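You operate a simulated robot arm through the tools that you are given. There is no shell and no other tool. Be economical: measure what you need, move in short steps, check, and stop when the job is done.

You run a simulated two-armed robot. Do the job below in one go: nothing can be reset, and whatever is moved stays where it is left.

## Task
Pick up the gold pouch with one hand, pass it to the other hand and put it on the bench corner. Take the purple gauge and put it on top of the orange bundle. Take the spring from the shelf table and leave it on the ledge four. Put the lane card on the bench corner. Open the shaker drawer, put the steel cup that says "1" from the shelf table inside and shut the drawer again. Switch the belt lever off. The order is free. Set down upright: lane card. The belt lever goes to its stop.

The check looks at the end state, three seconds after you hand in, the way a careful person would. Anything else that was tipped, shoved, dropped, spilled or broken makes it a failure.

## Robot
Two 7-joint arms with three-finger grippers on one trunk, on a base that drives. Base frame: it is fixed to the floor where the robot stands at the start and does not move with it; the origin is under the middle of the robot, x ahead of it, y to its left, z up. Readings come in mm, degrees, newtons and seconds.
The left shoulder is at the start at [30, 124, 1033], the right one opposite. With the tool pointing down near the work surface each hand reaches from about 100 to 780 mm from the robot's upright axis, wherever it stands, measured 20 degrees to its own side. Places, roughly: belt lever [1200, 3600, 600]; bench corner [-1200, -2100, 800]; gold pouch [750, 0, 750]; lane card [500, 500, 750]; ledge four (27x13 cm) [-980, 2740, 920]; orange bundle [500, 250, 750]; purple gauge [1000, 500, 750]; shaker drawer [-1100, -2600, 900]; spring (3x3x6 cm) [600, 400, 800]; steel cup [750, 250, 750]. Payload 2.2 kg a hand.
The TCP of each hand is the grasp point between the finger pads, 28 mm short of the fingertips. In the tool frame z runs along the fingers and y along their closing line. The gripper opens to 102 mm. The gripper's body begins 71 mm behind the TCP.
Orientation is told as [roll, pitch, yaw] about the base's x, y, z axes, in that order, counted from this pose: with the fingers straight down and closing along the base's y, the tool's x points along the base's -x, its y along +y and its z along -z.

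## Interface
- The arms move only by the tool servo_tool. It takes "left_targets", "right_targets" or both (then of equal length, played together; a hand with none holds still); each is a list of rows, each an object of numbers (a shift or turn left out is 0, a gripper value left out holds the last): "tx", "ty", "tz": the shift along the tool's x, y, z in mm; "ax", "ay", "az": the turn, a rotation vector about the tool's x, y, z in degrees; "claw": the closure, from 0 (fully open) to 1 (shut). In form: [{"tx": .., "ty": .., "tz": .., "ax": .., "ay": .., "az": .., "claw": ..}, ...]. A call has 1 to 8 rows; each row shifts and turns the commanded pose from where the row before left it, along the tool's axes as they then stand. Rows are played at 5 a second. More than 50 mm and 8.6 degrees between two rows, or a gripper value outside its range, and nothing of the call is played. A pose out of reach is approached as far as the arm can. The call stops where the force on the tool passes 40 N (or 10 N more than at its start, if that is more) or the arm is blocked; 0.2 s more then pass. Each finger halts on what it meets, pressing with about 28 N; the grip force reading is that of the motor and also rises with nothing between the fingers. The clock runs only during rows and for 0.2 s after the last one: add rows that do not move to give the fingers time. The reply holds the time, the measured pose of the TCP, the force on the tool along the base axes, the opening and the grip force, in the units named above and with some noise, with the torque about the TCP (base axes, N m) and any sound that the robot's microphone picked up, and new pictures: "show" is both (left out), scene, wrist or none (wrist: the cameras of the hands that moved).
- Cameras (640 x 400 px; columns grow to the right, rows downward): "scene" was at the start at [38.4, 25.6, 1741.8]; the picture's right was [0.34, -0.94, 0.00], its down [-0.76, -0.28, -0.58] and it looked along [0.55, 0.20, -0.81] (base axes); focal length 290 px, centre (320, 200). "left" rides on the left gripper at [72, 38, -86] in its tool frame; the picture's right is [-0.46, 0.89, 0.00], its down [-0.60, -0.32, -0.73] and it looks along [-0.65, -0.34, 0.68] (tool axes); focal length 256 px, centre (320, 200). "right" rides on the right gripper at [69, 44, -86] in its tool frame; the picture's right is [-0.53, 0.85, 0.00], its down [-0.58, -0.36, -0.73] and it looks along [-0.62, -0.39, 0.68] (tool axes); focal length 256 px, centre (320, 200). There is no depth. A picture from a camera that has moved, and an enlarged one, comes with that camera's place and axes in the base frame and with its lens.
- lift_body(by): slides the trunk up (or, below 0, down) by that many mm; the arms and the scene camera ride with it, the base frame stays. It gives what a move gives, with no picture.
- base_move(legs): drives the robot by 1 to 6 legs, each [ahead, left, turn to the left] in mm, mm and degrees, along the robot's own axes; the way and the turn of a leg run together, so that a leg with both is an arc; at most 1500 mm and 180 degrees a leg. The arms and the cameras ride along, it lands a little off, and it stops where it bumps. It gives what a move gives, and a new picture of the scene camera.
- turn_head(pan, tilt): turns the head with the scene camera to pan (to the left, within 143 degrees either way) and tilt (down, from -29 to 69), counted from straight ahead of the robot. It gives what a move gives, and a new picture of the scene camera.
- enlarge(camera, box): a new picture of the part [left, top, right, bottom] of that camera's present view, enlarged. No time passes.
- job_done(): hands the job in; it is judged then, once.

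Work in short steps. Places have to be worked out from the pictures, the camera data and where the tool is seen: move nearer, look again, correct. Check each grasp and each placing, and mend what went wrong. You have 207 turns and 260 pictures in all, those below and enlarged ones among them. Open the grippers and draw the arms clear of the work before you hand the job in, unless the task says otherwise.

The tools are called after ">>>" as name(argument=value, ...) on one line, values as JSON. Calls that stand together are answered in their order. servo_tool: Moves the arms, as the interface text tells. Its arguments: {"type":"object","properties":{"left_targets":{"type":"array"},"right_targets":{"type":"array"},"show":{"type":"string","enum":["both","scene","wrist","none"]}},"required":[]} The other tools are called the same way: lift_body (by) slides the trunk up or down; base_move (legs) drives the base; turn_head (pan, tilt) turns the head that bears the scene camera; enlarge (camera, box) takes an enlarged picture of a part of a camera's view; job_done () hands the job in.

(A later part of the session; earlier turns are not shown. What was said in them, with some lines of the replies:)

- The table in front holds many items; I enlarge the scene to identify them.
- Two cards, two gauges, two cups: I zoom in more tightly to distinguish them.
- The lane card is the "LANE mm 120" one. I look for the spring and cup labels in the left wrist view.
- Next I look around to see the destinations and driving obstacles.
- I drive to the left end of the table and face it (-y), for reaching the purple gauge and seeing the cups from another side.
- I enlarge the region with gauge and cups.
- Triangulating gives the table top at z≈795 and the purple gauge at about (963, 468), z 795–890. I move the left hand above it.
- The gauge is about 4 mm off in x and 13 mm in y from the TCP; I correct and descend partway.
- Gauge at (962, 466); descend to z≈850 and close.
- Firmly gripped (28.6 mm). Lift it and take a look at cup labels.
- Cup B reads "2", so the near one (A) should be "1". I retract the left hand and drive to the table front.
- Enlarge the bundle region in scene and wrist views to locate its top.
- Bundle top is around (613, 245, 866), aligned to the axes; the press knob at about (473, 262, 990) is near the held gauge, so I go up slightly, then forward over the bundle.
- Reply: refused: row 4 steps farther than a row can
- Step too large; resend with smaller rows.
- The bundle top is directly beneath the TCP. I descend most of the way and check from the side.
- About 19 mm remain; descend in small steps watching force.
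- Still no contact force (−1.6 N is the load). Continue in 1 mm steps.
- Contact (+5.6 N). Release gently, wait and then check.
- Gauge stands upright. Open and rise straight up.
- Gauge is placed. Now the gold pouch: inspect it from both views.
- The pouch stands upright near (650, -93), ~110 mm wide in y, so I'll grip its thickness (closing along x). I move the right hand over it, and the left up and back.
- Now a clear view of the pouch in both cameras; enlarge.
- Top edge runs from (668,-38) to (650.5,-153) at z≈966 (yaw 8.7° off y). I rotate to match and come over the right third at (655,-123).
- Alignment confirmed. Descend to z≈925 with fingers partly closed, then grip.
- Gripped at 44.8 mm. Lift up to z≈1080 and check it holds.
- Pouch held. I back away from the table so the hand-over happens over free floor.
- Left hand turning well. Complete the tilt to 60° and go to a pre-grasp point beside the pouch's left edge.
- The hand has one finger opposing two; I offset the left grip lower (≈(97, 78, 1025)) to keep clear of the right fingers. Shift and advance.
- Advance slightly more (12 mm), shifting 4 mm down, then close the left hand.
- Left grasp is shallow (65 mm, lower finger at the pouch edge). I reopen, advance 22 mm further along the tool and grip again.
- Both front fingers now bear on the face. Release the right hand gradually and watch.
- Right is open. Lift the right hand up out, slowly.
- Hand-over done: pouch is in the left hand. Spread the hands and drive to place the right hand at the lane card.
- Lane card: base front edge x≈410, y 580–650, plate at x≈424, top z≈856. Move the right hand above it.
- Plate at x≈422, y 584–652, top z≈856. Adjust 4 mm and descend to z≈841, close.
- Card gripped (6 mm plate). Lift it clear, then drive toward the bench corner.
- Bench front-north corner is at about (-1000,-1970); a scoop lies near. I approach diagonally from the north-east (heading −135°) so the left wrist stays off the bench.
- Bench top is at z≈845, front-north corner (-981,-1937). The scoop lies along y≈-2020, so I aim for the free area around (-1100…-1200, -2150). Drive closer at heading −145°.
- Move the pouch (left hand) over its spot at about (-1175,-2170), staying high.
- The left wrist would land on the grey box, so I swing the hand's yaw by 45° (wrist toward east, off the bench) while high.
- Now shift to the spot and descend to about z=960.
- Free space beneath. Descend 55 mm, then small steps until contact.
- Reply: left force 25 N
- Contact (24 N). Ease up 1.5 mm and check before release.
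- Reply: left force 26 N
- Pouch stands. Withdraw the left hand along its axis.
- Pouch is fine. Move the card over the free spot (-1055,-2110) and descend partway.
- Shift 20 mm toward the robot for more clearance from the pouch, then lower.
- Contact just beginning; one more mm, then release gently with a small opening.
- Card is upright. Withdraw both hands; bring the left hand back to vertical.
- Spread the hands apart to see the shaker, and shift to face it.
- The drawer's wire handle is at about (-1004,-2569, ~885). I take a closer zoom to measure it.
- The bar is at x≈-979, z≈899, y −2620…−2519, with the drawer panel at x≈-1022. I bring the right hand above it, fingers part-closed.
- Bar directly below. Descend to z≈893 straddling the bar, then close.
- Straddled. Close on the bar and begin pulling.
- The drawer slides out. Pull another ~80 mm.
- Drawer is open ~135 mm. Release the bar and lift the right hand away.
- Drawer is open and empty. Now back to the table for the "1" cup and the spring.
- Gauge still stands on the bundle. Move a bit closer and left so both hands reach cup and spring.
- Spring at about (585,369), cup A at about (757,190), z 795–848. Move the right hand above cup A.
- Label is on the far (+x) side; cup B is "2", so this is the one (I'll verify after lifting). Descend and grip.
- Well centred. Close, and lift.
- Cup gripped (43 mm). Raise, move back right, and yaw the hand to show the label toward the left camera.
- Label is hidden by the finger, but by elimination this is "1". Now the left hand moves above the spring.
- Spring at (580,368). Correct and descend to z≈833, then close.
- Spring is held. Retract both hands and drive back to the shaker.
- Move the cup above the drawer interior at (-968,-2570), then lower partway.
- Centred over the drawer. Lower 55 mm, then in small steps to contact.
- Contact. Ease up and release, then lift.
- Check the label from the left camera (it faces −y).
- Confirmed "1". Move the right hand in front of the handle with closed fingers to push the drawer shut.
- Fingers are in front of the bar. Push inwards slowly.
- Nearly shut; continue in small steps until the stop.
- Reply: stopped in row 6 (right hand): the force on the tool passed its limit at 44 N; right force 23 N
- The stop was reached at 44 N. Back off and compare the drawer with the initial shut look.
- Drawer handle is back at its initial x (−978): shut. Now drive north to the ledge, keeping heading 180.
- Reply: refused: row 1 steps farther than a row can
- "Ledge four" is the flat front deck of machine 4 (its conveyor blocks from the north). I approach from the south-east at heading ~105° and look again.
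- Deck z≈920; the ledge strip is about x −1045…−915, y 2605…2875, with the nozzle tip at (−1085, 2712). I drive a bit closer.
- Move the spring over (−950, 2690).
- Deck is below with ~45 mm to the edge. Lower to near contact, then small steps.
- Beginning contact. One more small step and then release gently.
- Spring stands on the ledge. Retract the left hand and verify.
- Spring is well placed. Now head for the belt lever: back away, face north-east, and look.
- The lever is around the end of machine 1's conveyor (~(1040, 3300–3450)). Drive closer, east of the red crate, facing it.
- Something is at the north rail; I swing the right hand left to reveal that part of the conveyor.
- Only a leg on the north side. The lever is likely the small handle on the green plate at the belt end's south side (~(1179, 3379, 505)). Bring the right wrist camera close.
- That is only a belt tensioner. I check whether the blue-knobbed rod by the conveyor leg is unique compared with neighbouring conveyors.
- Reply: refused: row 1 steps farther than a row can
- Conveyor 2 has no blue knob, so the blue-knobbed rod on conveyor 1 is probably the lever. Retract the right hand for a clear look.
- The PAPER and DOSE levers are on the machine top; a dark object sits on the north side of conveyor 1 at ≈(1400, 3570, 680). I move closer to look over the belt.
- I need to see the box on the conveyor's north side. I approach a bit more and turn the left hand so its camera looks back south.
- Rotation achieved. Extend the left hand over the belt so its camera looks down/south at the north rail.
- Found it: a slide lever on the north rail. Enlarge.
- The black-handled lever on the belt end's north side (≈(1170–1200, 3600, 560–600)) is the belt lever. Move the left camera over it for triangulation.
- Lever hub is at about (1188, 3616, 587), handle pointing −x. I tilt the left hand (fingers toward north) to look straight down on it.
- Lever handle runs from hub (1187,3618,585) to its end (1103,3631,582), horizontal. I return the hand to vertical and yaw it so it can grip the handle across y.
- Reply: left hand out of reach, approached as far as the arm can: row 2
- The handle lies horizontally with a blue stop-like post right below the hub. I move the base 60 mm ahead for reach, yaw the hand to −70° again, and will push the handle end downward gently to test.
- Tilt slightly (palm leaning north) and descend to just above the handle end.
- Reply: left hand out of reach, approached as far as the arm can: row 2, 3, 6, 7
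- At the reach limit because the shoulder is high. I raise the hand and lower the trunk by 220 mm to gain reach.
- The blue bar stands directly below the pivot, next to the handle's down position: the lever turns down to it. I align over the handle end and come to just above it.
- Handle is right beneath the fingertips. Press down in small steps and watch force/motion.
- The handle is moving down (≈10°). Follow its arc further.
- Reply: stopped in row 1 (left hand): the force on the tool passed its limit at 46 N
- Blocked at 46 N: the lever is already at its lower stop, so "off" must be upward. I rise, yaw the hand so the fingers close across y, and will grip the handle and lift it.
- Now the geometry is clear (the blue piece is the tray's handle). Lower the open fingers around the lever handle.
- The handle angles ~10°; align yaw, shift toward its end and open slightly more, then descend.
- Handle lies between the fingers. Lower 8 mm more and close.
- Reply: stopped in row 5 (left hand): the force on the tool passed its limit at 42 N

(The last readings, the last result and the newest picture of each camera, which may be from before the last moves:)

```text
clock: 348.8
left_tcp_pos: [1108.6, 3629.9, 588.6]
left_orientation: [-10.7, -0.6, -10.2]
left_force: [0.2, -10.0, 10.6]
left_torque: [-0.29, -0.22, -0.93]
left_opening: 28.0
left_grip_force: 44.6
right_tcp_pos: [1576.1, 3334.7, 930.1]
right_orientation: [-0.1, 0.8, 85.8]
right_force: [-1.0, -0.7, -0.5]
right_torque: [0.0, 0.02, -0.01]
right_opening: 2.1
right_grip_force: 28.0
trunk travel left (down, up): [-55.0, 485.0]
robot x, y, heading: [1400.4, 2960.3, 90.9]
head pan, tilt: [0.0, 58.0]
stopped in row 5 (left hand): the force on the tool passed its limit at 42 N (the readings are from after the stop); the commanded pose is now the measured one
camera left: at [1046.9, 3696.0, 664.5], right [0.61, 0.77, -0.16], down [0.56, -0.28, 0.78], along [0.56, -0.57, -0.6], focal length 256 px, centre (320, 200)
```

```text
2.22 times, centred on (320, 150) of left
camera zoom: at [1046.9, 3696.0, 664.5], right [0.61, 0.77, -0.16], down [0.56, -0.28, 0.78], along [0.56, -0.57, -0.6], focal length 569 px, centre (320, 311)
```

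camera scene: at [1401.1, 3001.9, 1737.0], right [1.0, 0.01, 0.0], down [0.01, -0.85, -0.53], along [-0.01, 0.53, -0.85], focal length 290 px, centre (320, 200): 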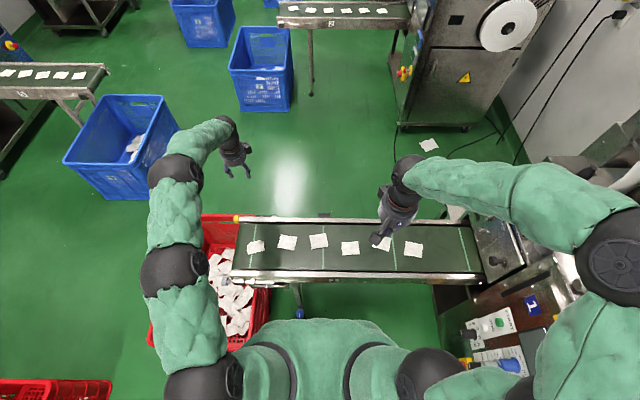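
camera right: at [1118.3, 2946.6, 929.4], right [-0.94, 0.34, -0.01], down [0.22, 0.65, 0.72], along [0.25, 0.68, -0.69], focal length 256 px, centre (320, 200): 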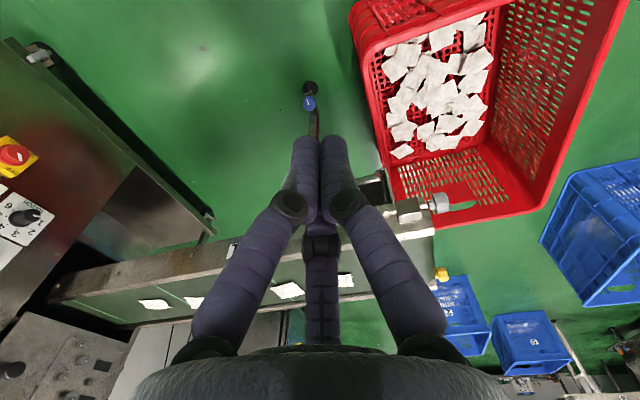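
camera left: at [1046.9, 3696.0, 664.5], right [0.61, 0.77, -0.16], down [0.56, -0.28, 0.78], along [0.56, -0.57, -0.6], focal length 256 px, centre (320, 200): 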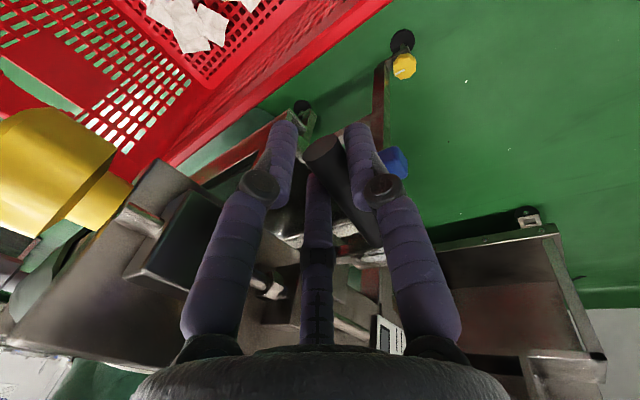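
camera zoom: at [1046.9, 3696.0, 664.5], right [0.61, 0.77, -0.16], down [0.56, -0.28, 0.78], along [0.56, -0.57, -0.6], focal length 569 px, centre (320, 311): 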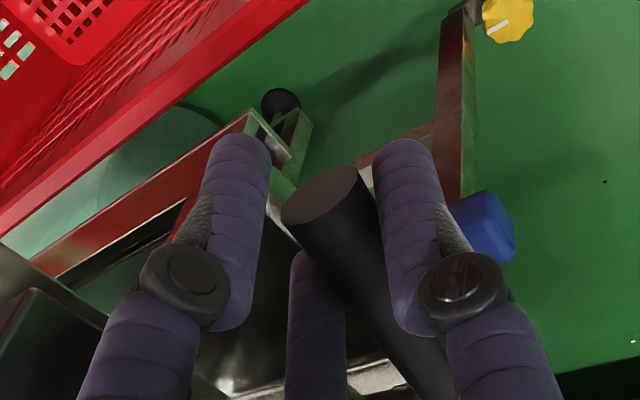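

Handle is gripped. Lift along the arc.

>>> servo_tool(left_targets=[{"tx": -0.8, "ty": -1, "tz": -6.8}, {"tx": -0.8, "ty": -1.1, "tz": -6.7}, {"tx": -2, "ty": -0.8, "tz": -6.5}, {"tx": -2, "ty": -0.8, "tz": -6.5}, {"tx": -3, "ty": -0.5, "tz": -6.2}, {"tx": -3, "ty": -0.5, "tz": -6.2}, {}], show="wrist")

>>> enlarge(camera="left", box=[200, 60, 440, 240])

```text
clock: 350.4
left_tcp_pos: [1118.5, 3630.9, 626.6]
left_orientation: [-10.4, -0.5, -10.1]
left_force: [-12.9, -2.0, -6.7]
left_torque: [-0.26, 1.1, -0.9]
left_opening: 27.0
left_grip_force: 45.4
right_tcp_pos: [1574.8, 3337.6, 929.5]
right_orientation: [-0.2, 1.0, 85.9]
right_force: [-0.5, -0.5, -0.1]
right_torque: [-0.02, 0.02, 0.02]
right_opening: 2.2
right_grip_force: 28.2
trunk travel left (down, up): [-55.0, 485.0]
robot x, y, heading: [1405.2, 2957.2, 90.9]
head pan, tilt: [0.0, 58.0]
camera left: at [1056.5, 3697.4, 703.1], right [0.61, 0.78, -0.16], down [0.56, -0.28, 0.78], along [0.56, -0.56, -0.6], focal length 256 px, centre (320, 200)
```

left: 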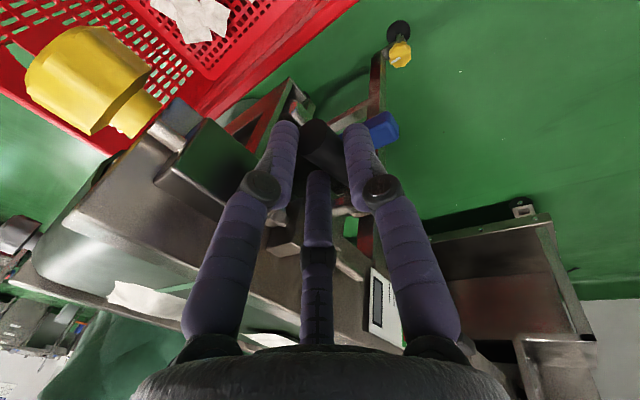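

```text
2.22 times, centred on (320, 150) of left
camera zoom: at [1056.5, 3697.4, 703.1], right [0.61, 0.78, -0.16], down [0.56, -0.28, 0.78], along [0.56, -0.56, -0.6], focal length 569 px, centre (320, 311)
```

zoom: 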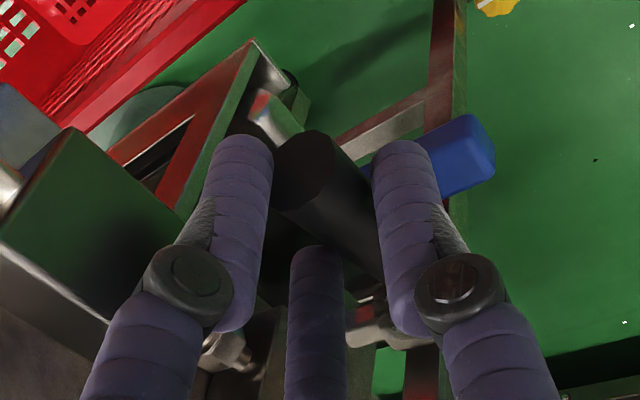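

The lever follows upward (~30°). Continue along the arc.

>>> servo_tool(left_targets=[{"tx": -2.2, "ty": -0.7, "tz": -6.5}, {"tx": -4, "ty": -0.3, "tz": -6}, {"tx": -5, "ty": -0.1, "tz": -5.6}, {"tx": -5.3, "ty": 0, "tz": -5}, {"tx": -5.8, "ty": 0.2, "tz": -4.4}, {}], show="wrist")

>>> enlarge(camera="left", box=[200, 60, 440, 240])

```text
clock: 351.4
left_tcp_pos: [1127.4, 3635.7, 653.1]
left_orientation: [-9.8, 0.2, -9.9]
left_force: [0.0, 0.9, 2.2]
left_torque: [0.02, 0.09, -0.04]
left_opening: 1.4
left_grip_force: 30.8
right_tcp_pos: [1573.5, 3335.8, 930.8]
right_orientation: [-0.1, 0.8, 85.9]
right_force: [-0.1, -0.1, -0.2]
right_torque: [0.0, 0.0, -0.01]
right_opening: 2.2
right_grip_force: 28.0
trunk travel left (down, up): [-55.0, 485.0]
robot x, y, heading: [1399.4, 2961.3, 91.1]
head pan, tilt: [0.0, 58.0]
stopped in row 4 (left hand): the force on the tool passed its limit at 41 N (the readings are from after the stop); the commanded pose is now the measured one
camera left: at [1065.5, 3700.7, 731.5], right [0.61, 0.78, -0.15], down [0.57, -0.29, 0.77], along [0.56, -0.55, -0.62], focal length 256 px, centre (320, 200)
```

left: 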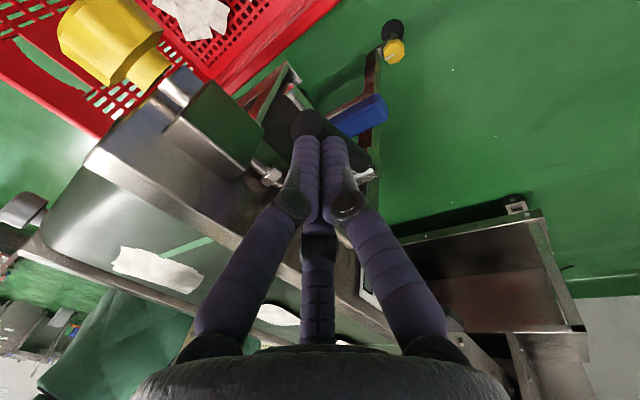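

```text
2.22 times, centred on (320, 150) of left
camera zoom: at [1065.5, 3700.7, 731.5], right [0.61, 0.78, -0.15], down [0.57, -0.29, 0.77], along [0.56, -0.55, -0.62], focal length 569 px, centre (320, 311)
```

zoom: 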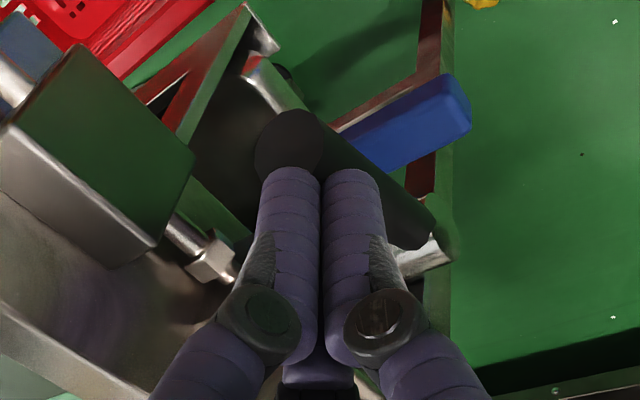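

The grip slipped with the lever at ~30° up. I go around to the left of the handle's end with closed fingers to push it further toward +x.

>>> servo_tool(left_targets=[{"tz": -35}, {"tx": 30, "ty": -4}, {"tx": 22, "ty": 1}, {"tz": 30}, {"tz": 30}, {}], show="wrist")

>>> enlarge(camera="left", box=[200, 60, 440, 240])

```text
clock: 352.8
left_tcp_pos: [1075.6, 3637.1, 629.5]
left_orientation: [-9.8, 0.2, -9.8]
left_force: [-0.3, -0.2, -0.1]
left_torque: [-0.02, 0.0, 0.01]
left_opening: 2.0
left_grip_force: 31.5
right_tcp_pos: [1573.5, 3336.4, 930.2]
right_orientation: [-0.2, 0.8, 85.9]
right_force: [0.3, -0.4, -1.0]
right_torque: [0.05, 0.01, -0.03]
right_opening: 1.9
right_grip_force: 27.8
trunk travel left (down, up): [-55.0, 485.0]
robot x, y, heading: [1399.3, 2953.9, 90.8]
head pan, tilt: [0.0, 58.0]
camera left: at [1014.3, 3702.3, 706.6], right [0.61, 0.78, -0.15], down [0.57, -0.29, 0.77], along [0.56, -0.56, -0.62], focal length 256 px, centre (320, 200)
```

left: 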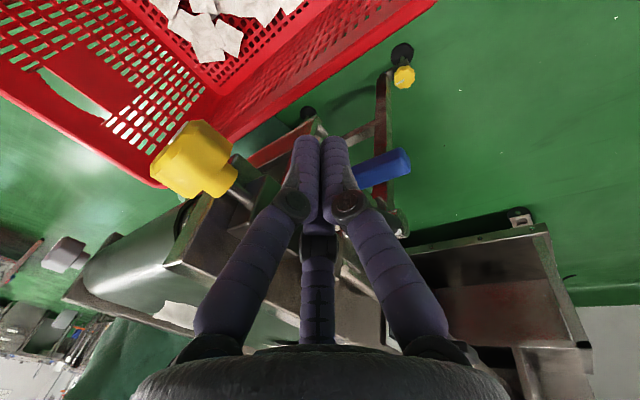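

```text
2.22 times, centred on (320, 150) of left
camera zoom: at [1014.3, 3702.3, 706.6], right [0.61, 0.78, -0.15], down [0.57, -0.29, 0.77], along [0.56, -0.56, -0.62], focal length 569 px, centre (320, 311)
```

zoom: 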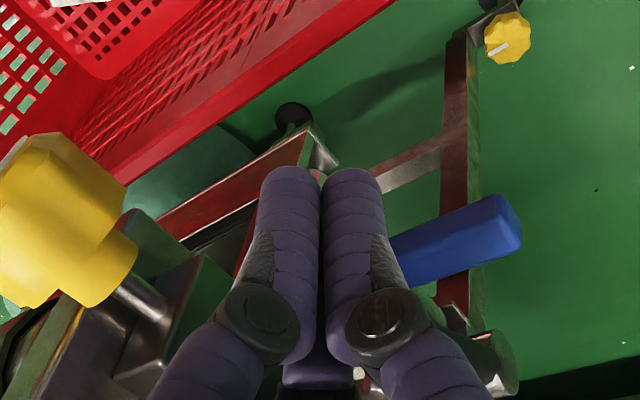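

>>> servo_tool(left_targets=[{"tx": -8, "ty": 1.4}, {"tx": -6, "ty": 1}, {"tx": -5, "ty": 0.9}, {"tx": -5, "ty": 0.9}, {"tx": -5, "ty": 0.9}, {"tx": -5, "ty": 0.9}, {"tx": -5, "ty": 0.9}, {}], show="wrist")

>>> enlarge(camera="left", box=[200, 60, 440, 240])

```text
clock: 354.6
left_tcp_pos: [1109.5, 3639.9, 632.8]
left_orientation: [-9.4, 0.6, -9.6]
left_force: [-29.4, 4.5, 25.4]
left_torque: [-0.18, -0.46, -0.13]
left_opening: 1.9
left_grip_force: 31.3
right_tcp_pos: [1573.3, 3336.4, 930.6]
right_orientation: [-0.2, 0.7, 86.0]
right_force: [-0.4, -0.4, 0.4]
right_torque: [0.01, -0.03, 0.0]
right_opening: 1.9
right_grip_force: 28.2
trunk travel left (down, up): [-55.0, 485.0]
robot x, y, heading: [1400.7, 2958.1, 90.7]
head pan, tilt: [0.0, 58.0]
camera left: at [1047.6, 3703.4, 711.0], right [0.6, 0.78, -0.15], down [0.57, -0.29, 0.77], along [0.56, -0.55, -0.62], focal length 256 px, centre (320, 200)
```

left: 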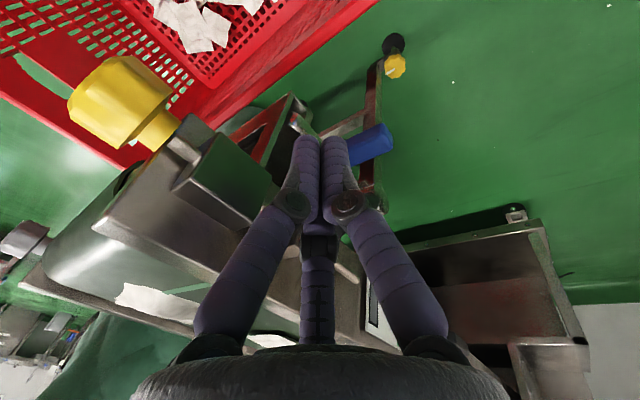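

```text
2.22 times, centred on (320, 150) of left
camera zoom: at [1047.6, 3703.4, 711.0], right [0.6, 0.78, -0.15], down [0.57, -0.29, 0.77], along [0.56, -0.55, -0.62], focal length 569 px, centre (320, 311)
```

zoom: 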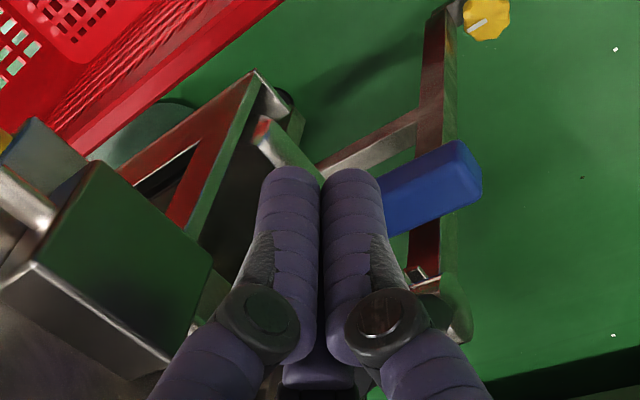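

Pushing on the end cap locks by friction. Move along the tangent (right and up) so friction carries the handle with the fingers.

>>> servo_tool(left_targets=[{"tx": -2, "ty": -0.5, "tz": -6}, {"tx": -4.1, "ty": -0.3, "tz": -5.9}, {"tx": -5.1, "ty": 0, "tz": -5.4}, {"tx": -5.6, "ty": 0.1, "tz": -4.9}, {}], show="wrist")

>>> enlarge(camera="left", box=[200, 60, 440, 240])

```text
clock: 355.8
left_tcp_pos: [1131.5, 3637.8, 650.9]
left_orientation: [-10.0, -0.1, -9.9]
left_force: [-0.5, 0.2, -0.5]
left_torque: [0.03, 0.01, -0.02]
left_opening: 2.0
left_grip_force: 31.9
right_tcp_pos: [1574.5, 3337.3, 929.7]
right_orientation: [-0.2, 0.9, 85.9]
right_force: [0.0, -0.5, 0.5]
right_torque: [0.03, 0.03, -0.02]
right_opening: 2.0
right_grip_force: 28.1
trunk travel left (down, up): [-55.0, 485.0]
robot x, y, heading: [1401.1, 2961.5, 91.2]
head pan, tilt: [0.0, 58.0]
camera left: at [1070.7, 3702.2, 726.8], right [0.61, 0.78, -0.15], down [0.57, -0.29, 0.77], along [0.56, -0.56, -0.61], focal length 256 px, centre (320, 200)
```

left: 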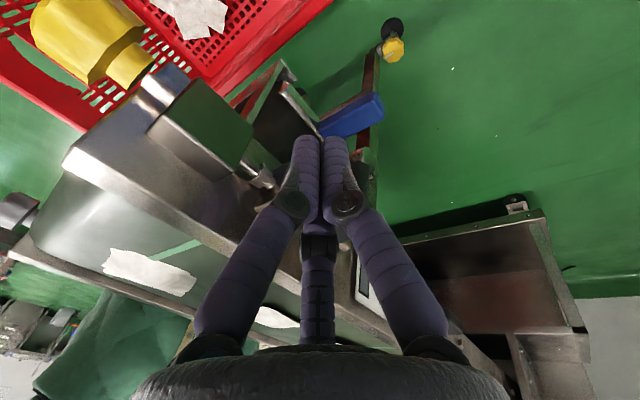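

```text
2.22 times, centred on (320, 150) of left
camera zoom: at [1070.7, 3702.2, 726.8], right [0.61, 0.78, -0.15], down [0.57, -0.29, 0.77], along [0.56, -0.56, -0.61], focal length 569 px, centre (320, 311)
```

zoom: 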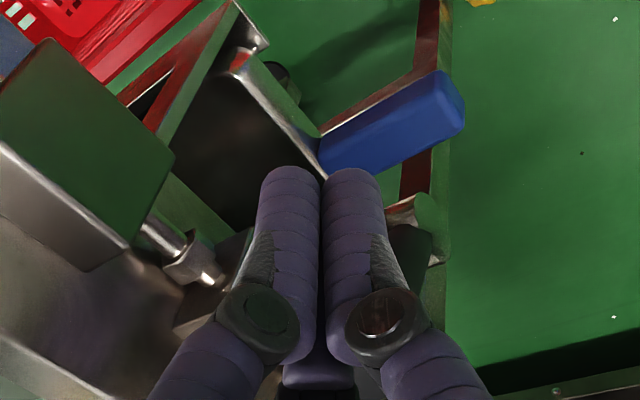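

The resistance vanished and the handle seems to point up now. Back off to the left/up and look.

>>> servo_tool(left_targets=[{"tx": 20}, {"tx": 20, "tz": -30}, {"tz": -40}, {"tx": 20, "tz": -30}, {}], show="wrist")

>>> enlarge(camera="left", box=[240, 0, 460, 180])

```text
clock: 357.0
left_tcp_pos: [1078.1, 3660.0, 746.2]
left_orientation: [-10.1, 0.2, -9.9]
left_force: [1.0, 0.0, -0.8]
left_torque: [-0.02, 0.01, -0.01]
left_opening: 2.2
left_grip_force: 31.6
left hand out of reach, approached as far as the arm can: row 4
right_tcp_pos: [1574.2, 3337.8, 930.3]
right_orientation: [-0.2, 0.9, 85.9]
right_force: [0.7, 0.2, 0.0]
right_torque: [-0.02, 0.0, 0.0]
right_opening: 2.2
right_grip_force: 28.7
trunk travel left (down, up): [-55.0, 485.0]
robot x, y, heading: [1399.8, 2955.4, 90.7]
head pan, tilt: [0.0, 58.0]
camera left: at [1017.4, 3725.2, 824.1], right [0.61, 0.78, -0.15], down [0.57, -0.29, 0.77], along [0.56, -0.56, -0.61], focal length 256 px, centre (320, 200)
```

left: 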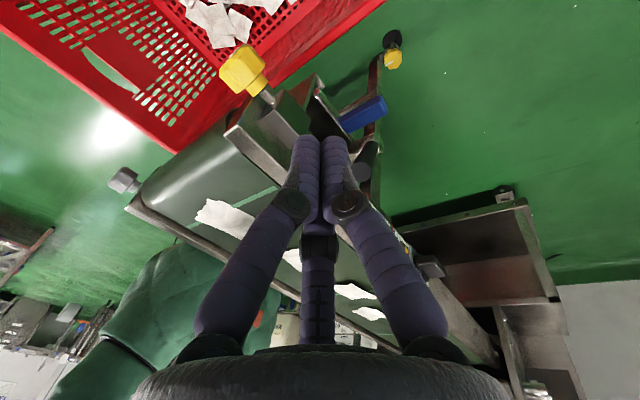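

```text
refused: no pictures are left
```

No pictures remain, so I proceed by force readings. From the last image the handle is ~65–70° up; I go back down left of it and push further toward +x until the hard stop.

>>> servo_tool(left_targets=[{"tz": 35}, {"tz": 35}, {"tz": 25}, {"tx": -15}, {"tx": -15}, {}], show="none")

```text
clock: 358.4
left_tcp_pos: [1104.6, 3638.2, 655.1]
left_orientation: [-9.9, 0.2, -9.8]
left_force: [-0.7, 0.1, 0.5]
left_torque: [0.01, -0.02, 0.02]
left_opening: 2.1
left_grip_force: 31.6
right_tcp_pos: [1574.9, 3337.0, 929.7]
right_orientation: [-0.3, 0.9, 85.9]
right_force: [-0.2, 0.1, 0.7]
right_torque: [0.03, 0.0, -0.01]
right_opening: 2.0
right_grip_force: 28.2
trunk travel left (down, up): [-55.0, 485.0]
robot x, y, heading: [1401.4, 2960.3, 91.1]
head pan, tilt: [0.0, 58.0]
no pictures are left
```

>>> servo_tool(left_targets=[{"tx": -8, "ty": 1.4}, {"tx": -8, "ty": 1.4}, {"tx": -6, "ty": 1}, {"tx": -4, "ty": 0.7}, {"tx": -4, "ty": 0.7}], show="none")

>>> servo_tool(left_targets=[{"tx": -4, "ty": 0.7, "tz": -1}, {"tx": -4, "ty": 0.7, "tz": -1}], show="none")

>>> servo_tool(left_targets=[{"tx": -4, "ty": 0.7, "tz": -1}, {"tx": -4, "ty": 0.7, "tz": -1}], show="none")

```text
clock: 359.6
left_tcp_pos: [1134.6, 3637.3, 654.4]
left_orientation: [-10.0, 0.3, -9.8]
left_force: [-1.7, -1.0, 0.0]
left_torque: [0.03, -0.01, 0.01]
left_opening: 2.3
left_grip_force: 31.7
right_tcp_pos: [1574.8, 3337.5, 929.6]
right_orientation: [-0.2, 0.8, 85.9]
right_force: [0.0, -0.4, 1.4]
right_torque: [0.02, -0.02, -0.01]
right_opening: 2.0
right_grip_force: 28.1
trunk travel left (down, up): [-55.0, 485.0]
robot x, y, heading: [1401.7, 2958.2, 91.1]
head pan, tilt: [0.0, 58.0]
no pictures are left
```

```text
clock: 360.2
left_tcp_pos: [1143.0, 3637.5, 654.7]
left_orientation: [-9.9, 0.1, -10.0]
left_force: [-0.4, 0.0, -0.3]
left_torque: [-0.02, -0.04, -0.02]
left_opening: 2.2
left_grip_force: 31.2
right_tcp_pos: [1574.6, 3337.3, 930.3]
right_orientation: [-0.2, 0.8, 85.9]
right_force: [-0.2, 0.2, 0.5]
right_torque: [0.04, 0.01, 0.02]
right_opening: 2.1
right_grip_force: 27.9
trunk travel left (down, up): [-55.0, 485.0]
robot x, y, heading: [1400.1, 2958.6, 90.9]
head pan, tilt: [0.0, 58.0]
no pictures are left
```

```text
clock: 360.8
left_tcp_pos: [1150.5, 3638.0, 656.8]
left_orientation: [-9.9, 0.2, -9.9]
left_force: [0.4, 0.6, 0.2]
left_torque: [0.0, 0.01, -0.04]
left_opening: 2.2
left_grip_force: 31.2
right_tcp_pos: [1574.3, 3337.1, 930.5]
right_orientation: [-0.2, 0.8, 85.8]
right_force: [-0.4, 0.8, 0.2]
right_torque: [0.02, 0.02, 0.01]
right_opening: 2.1
right_grip_force: 27.7
trunk travel left (down, up): [-55.0, 485.0]
robot x, y, heading: [1403.3, 2959.0, 90.8]
head pan, tilt: [0.0, 58.0]
no pictures are left
```

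No contact yet; the lever is further over than estimated. Continue carefully.

>>> servo_tool(left_targets=[{"tx": -4, "ty": 0.7}, {"tx": -4, "ty": 0.7}, {}], show="none")

>>> servo_tool(left_targets=[{"tx": -4, "ty": 0.7}, {"tx": -4, "ty": 0.7}, {}], show="none")

>>> servo_tool(left_targets=[{"tx": -4, "ty": 0.7}, {"tx": -4, "ty": 0.7}, {}], show="none")

```text
clock: 361.6
left_tcp_pos: [1159.2, 3637.6, 657.1]
left_orientation: [-10.0, 0.3, -9.9]
left_force: [-1.0, -0.1, 0.9]
left_torque: [0.02, 0.0, 0.0]
left_opening: 2.1
left_grip_force: 31.6
right_tcp_pos: [1575.5, 3337.7, 930.4]
right_orientation: [-0.2, 0.8, 85.8]
right_force: [0.0, -0.2, -0.6]
right_torque: [0.02, 0.02, 0.02]
right_opening: 2.0
right_grip_force: 27.7
trunk travel left (down, up): [-55.0, 485.0]
robot x, y, heading: [1398.5, 2957.5, 91.1]
head pan, tilt: [0.0, 58.0]
no pictures are left
```

```text
clock: 362.4
left_tcp_pos: [1166.4, 3638.9, 655.9]
left_orientation: [-9.8, 0.2, -9.9]
left_force: [0.8, 0.0, -0.4]
left_torque: [-0.01, -0.01, 0.01]
left_opening: 2.2
left_grip_force: 31.3
right_tcp_pos: [1574.5, 3336.3, 929.9]
right_orientation: [-0.2, 0.8, 85.9]
right_force: [0.0, 0.3, -0.5]
right_torque: [0.0, -0.01, -0.01]
right_opening: 2.3
right_grip_force: 28.1
trunk travel left (down, up): [-55.0, 485.0]
robot x, y, heading: [1403.7, 2959.8, 90.9]
head pan, tilt: [0.0, 58.0]
no pictures are left
```

```text
clock: 363.2
left_tcp_pos: [1175.8, 3638.7, 655.5]
left_orientation: [-9.8, 0.1, -10.0]
left_force: [-0.6, -0.3, 0.2]
left_torque: [-0.01, 0.02, -0.01]
left_opening: 2.1
left_grip_force: 31.2
right_tcp_pos: [1573.8, 3337.7, 928.6]
right_orientation: [-0.1, 0.7, 85.9]
right_force: [-0.1, -0.2, -0.3]
right_torque: [0.02, 0.01, 0.01]
right_opening: 2.2
right_grip_force: 28.1
trunk travel left (down, up): [-55.0, 485.0]
robot x, y, heading: [1401.9, 2957.7, 90.9]
head pan, tilt: [0.0, 58.0]
no pictures are left
```

>>> servo_tool(left_targets=[{"tx": -4, "ty": 0.7}, {"tx": -4, "ty": 0.7}, {}], show="none")

>>> servo_tool(left_targets=[{"tx": -4, "ty": 0.7}, {"tx": -4, "ty": 0.7}, {"tx": -4, "ty": 0.7}, {}], show="none")

>>> servo_tool(left_targets=[{"tx": -4, "ty": 0.7}, {"tx": -4, "ty": 0.7}, {"tx": -4, "ty": 0.7}, {}], show="none")

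```text
clock: 364.0
left_tcp_pos: [1183.8, 3638.4, 655.8]
left_orientation: [-9.9, 0.2, -9.9]
left_force: [0.0, 0.3, -0.3]
left_torque: [0.01, -0.02, -0.02]
left_opening: 2.3
left_grip_force: 31.2
right_tcp_pos: [1573.2, 3338.4, 930.3]
right_orientation: [-0.3, 0.9, 85.9]
right_force: [0.3, 0.0, -0.6]
right_torque: [0.02, 0.0, 0.01]
right_opening: 2.2
right_grip_force: 28.1
trunk travel left (down, up): [-55.0, 485.0]
robot x, y, heading: [1401.1, 2957.5, 91.4]
head pan, tilt: [0.0, 58.0]
no pictures are left
```

```text
clock: 365.1
left_tcp_pos: [1187.8, 3639.1, 659.0]
left_orientation: [-9.7, 0.7, -9.6]
left_force: [-8.0, 0.5, 2.0]
left_torque: [-0.12, 0.16, -0.05]
left_opening: 2.2
left_grip_force: 32.0
right_tcp_pos: [1573.1, 3337.4, 930.7]
right_orientation: [-0.1, 0.7, 86.0]
right_force: [-0.1, -0.2, -0.1]
right_torque: [0.01, 0.01, 0.03]
right_opening: 2.1
right_grip_force: 28.4
trunk travel left (down, up): [-55.0, 485.0]
robot x, y, heading: [1400.3, 2957.5, 91.1]
head pan, tilt: [0.0, 58.0]
stopped in row 4 (left hand): the force on the tool passed its limit at 41 N (the readings are from after the stop); the commanded pose is now the measured one
no pictures are left
```

```text
clock: 365.9
left_tcp_pos: [1187.7, 3640.4, 659.6]
left_orientation: [-9.5, 1.3, -9.3]
left_force: [-7.5, -0.6, 2.6]
left_torque: [-0.1, 0.16, -0.01]
left_opening: 2.2
left_grip_force: 31.5
right_tcp_pos: [1571.7, 3336.7, 930.1]
right_orientation: [-0.1, 0.8, 86.1]
right_force: [0.3, 0.7, -0.8]
right_torque: [0.01, 0.02, 0.0]
right_opening: 2.2
right_grip_force: 27.9
trunk travel left (down, up): [-55.0, 485.0]
robot x, y, heading: [1402.1, 2957.5, 91.3]
head pan, tilt: [0.0, 58.0]
stopped in row 3 (left hand): the force on the tool passed its limit at 43 N (the readings are from after the stop); the commanded pose is now the measured one
no pictures are left
```

Hard stop reached (43 N) at about vertical. Retract the hand left, up and back over the belt.

>>> servo_tool(left_targets=[{"tx": 20}, {"tx": 20}, {"tz": -35, "ty": -4}, {"tz": -35, "ty": -4}, {"tz": -35, "ty": -4}, {"tz": -35, "ty": -4}], show="none")

>>> servo_tool(left_targets=[{"tz": -30, "ty": -30}, {"ty": -45}, {"ty": -45}, {"ty": -45}, {"ty": -45}], show="none")

```text
clock: 367.3
left_tcp_pos: [1157.0, 3653.3, 800.1]
left_orientation: [-9.6, 1.1, -9.4]
left_force: [0.4, -0.2, -0.2]
left_torque: [0.0, 0.02, 0.02]
left_opening: 2.1
left_grip_force: 31.6
right_tcp_pos: [1571.3, 3338.4, 929.6]
right_orientation: [-0.2, 0.9, 86.1]
right_force: [0.8, -0.2, -0.1]
right_torque: [-0.02, 0.01, -0.01]
right_opening: 2.0
right_grip_force: 28.3
trunk travel left (down, up): [-55.0, 485.0]
robot x, y, heading: [1401.6, 2953.8, 91.1]
head pan, tilt: [0.0, 58.0]
no pictures are left
```

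```text
clock: 368.5
left_tcp_pos: [1124.4, 3453.8, 866.1]
left_orientation: [-9.5, 1.2, -9.3]
left_force: [-0.7, -0.3, -0.3]
left_torque: [0.02, -0.03, 0.0]
left_opening: 2.0
left_grip_force: 31.7
right_tcp_pos: [1571.3, 3338.0, 930.4]
right_orientation: [-0.2, 0.8, 86.1]
right_force: [0.4, -0.5, 0.6]
right_torque: [0.01, -0.03, -0.01]
right_opening: 2.1
right_grip_force: 28.4
trunk travel left (down, up): [-55.0, 485.0]
robot x, y, heading: [1397.9, 2956.2, 91.0]
head pan, tilt: [0.0, 58.0]
no pictures are left
```

Clear of the lever. Open both grippers and drive back from the conveyor.

>>> servo_tool(left_targets=[{"ty": -40, "claw": 0.5}, {"ty": -40, "claw": 0}, {"tz": -30}], right_targets=[{"claw": 0.5}, {"claw": 0}, {"tz": -30}], show="none")

>>> base_move(legs=[[-500, -50, 0]])

```text
clock: 369.3
left_tcp_pos: [1111.9, 3378.5, 908.8]
left_orientation: [-9.6, 1.1, -9.3]
left_force: [0.6, -0.5, -0.9]
left_torque: [-0.01, 0.0, 0.0]
left_opening: 101.9
left_grip_force: 0.1
right_tcp_pos: [1570.7, 3338.8, 960.9]
right_orientation: [-0.2, 0.9, 86.1]
right_force: [1.1, 0.3, -1.0]
right_torque: [0.02, -0.02, -0.02]
right_opening: 101.9
right_grip_force: 0.1
trunk travel left (down, up): [-55.0, 485.0]
robot x, y, heading: [1403.7, 2960.0, 91.2]
head pan, tilt: [0.0, 58.0]
no pictures are left
```

```text
clock: 372.2
left_tcp_pos: [1170.2, 2875.6, 908.3]
left_orientation: [-9.6, 1.1, -9.0]
left_force: [0.2, -0.1, -0.2]
left_torque: [-0.01, -0.03, -0.03]
left_opening: 102.1
left_grip_force: 0.0
right_tcp_pos: [1628.9, 2838.4, 960.6]
right_orientation: [-0.2, 0.8, 86.4]
right_force: [-0.2, 0.3, 0.5]
right_torque: [-0.01, 0.0, -0.01]
right_opening: 101.9
right_grip_force: 0.1
trunk travel left (down, up): [-55.0, 485.0]
robot x, y, heading: [1462.1, 2455.8, 91.6]
head pan, tilt: [0.0, 58.0]
```

All parts of the job have been carried out, the grippers are open, and the arms are clear. I hand in.

>>> job_done()

```text
The job is handed in.
```

I finished every part of the job and handed it in, but I set the belt lever's final position by force readings alone, because I had used up the picture budget.

- **Gold pouch:** it passed from the right hand to the left and stands on the bench corner.
- **Purple gauge:** it stands upright on the orange bundle.
- **Spring:** it stands on ledge four, the front deck of machine 4.
- **Lane card:** it is upright on the bench corner, beside the pouch.
- **Steel cup "1":** it is in the shaker drawer, and the label was confirmed. The drawer is pushed shut to its stop.
- **Belt lever:** I swung it up from its starting position until it met a hard stop at about 43 N. No label showed which way is off. I chose up because pushing down from the starting position was blocked.
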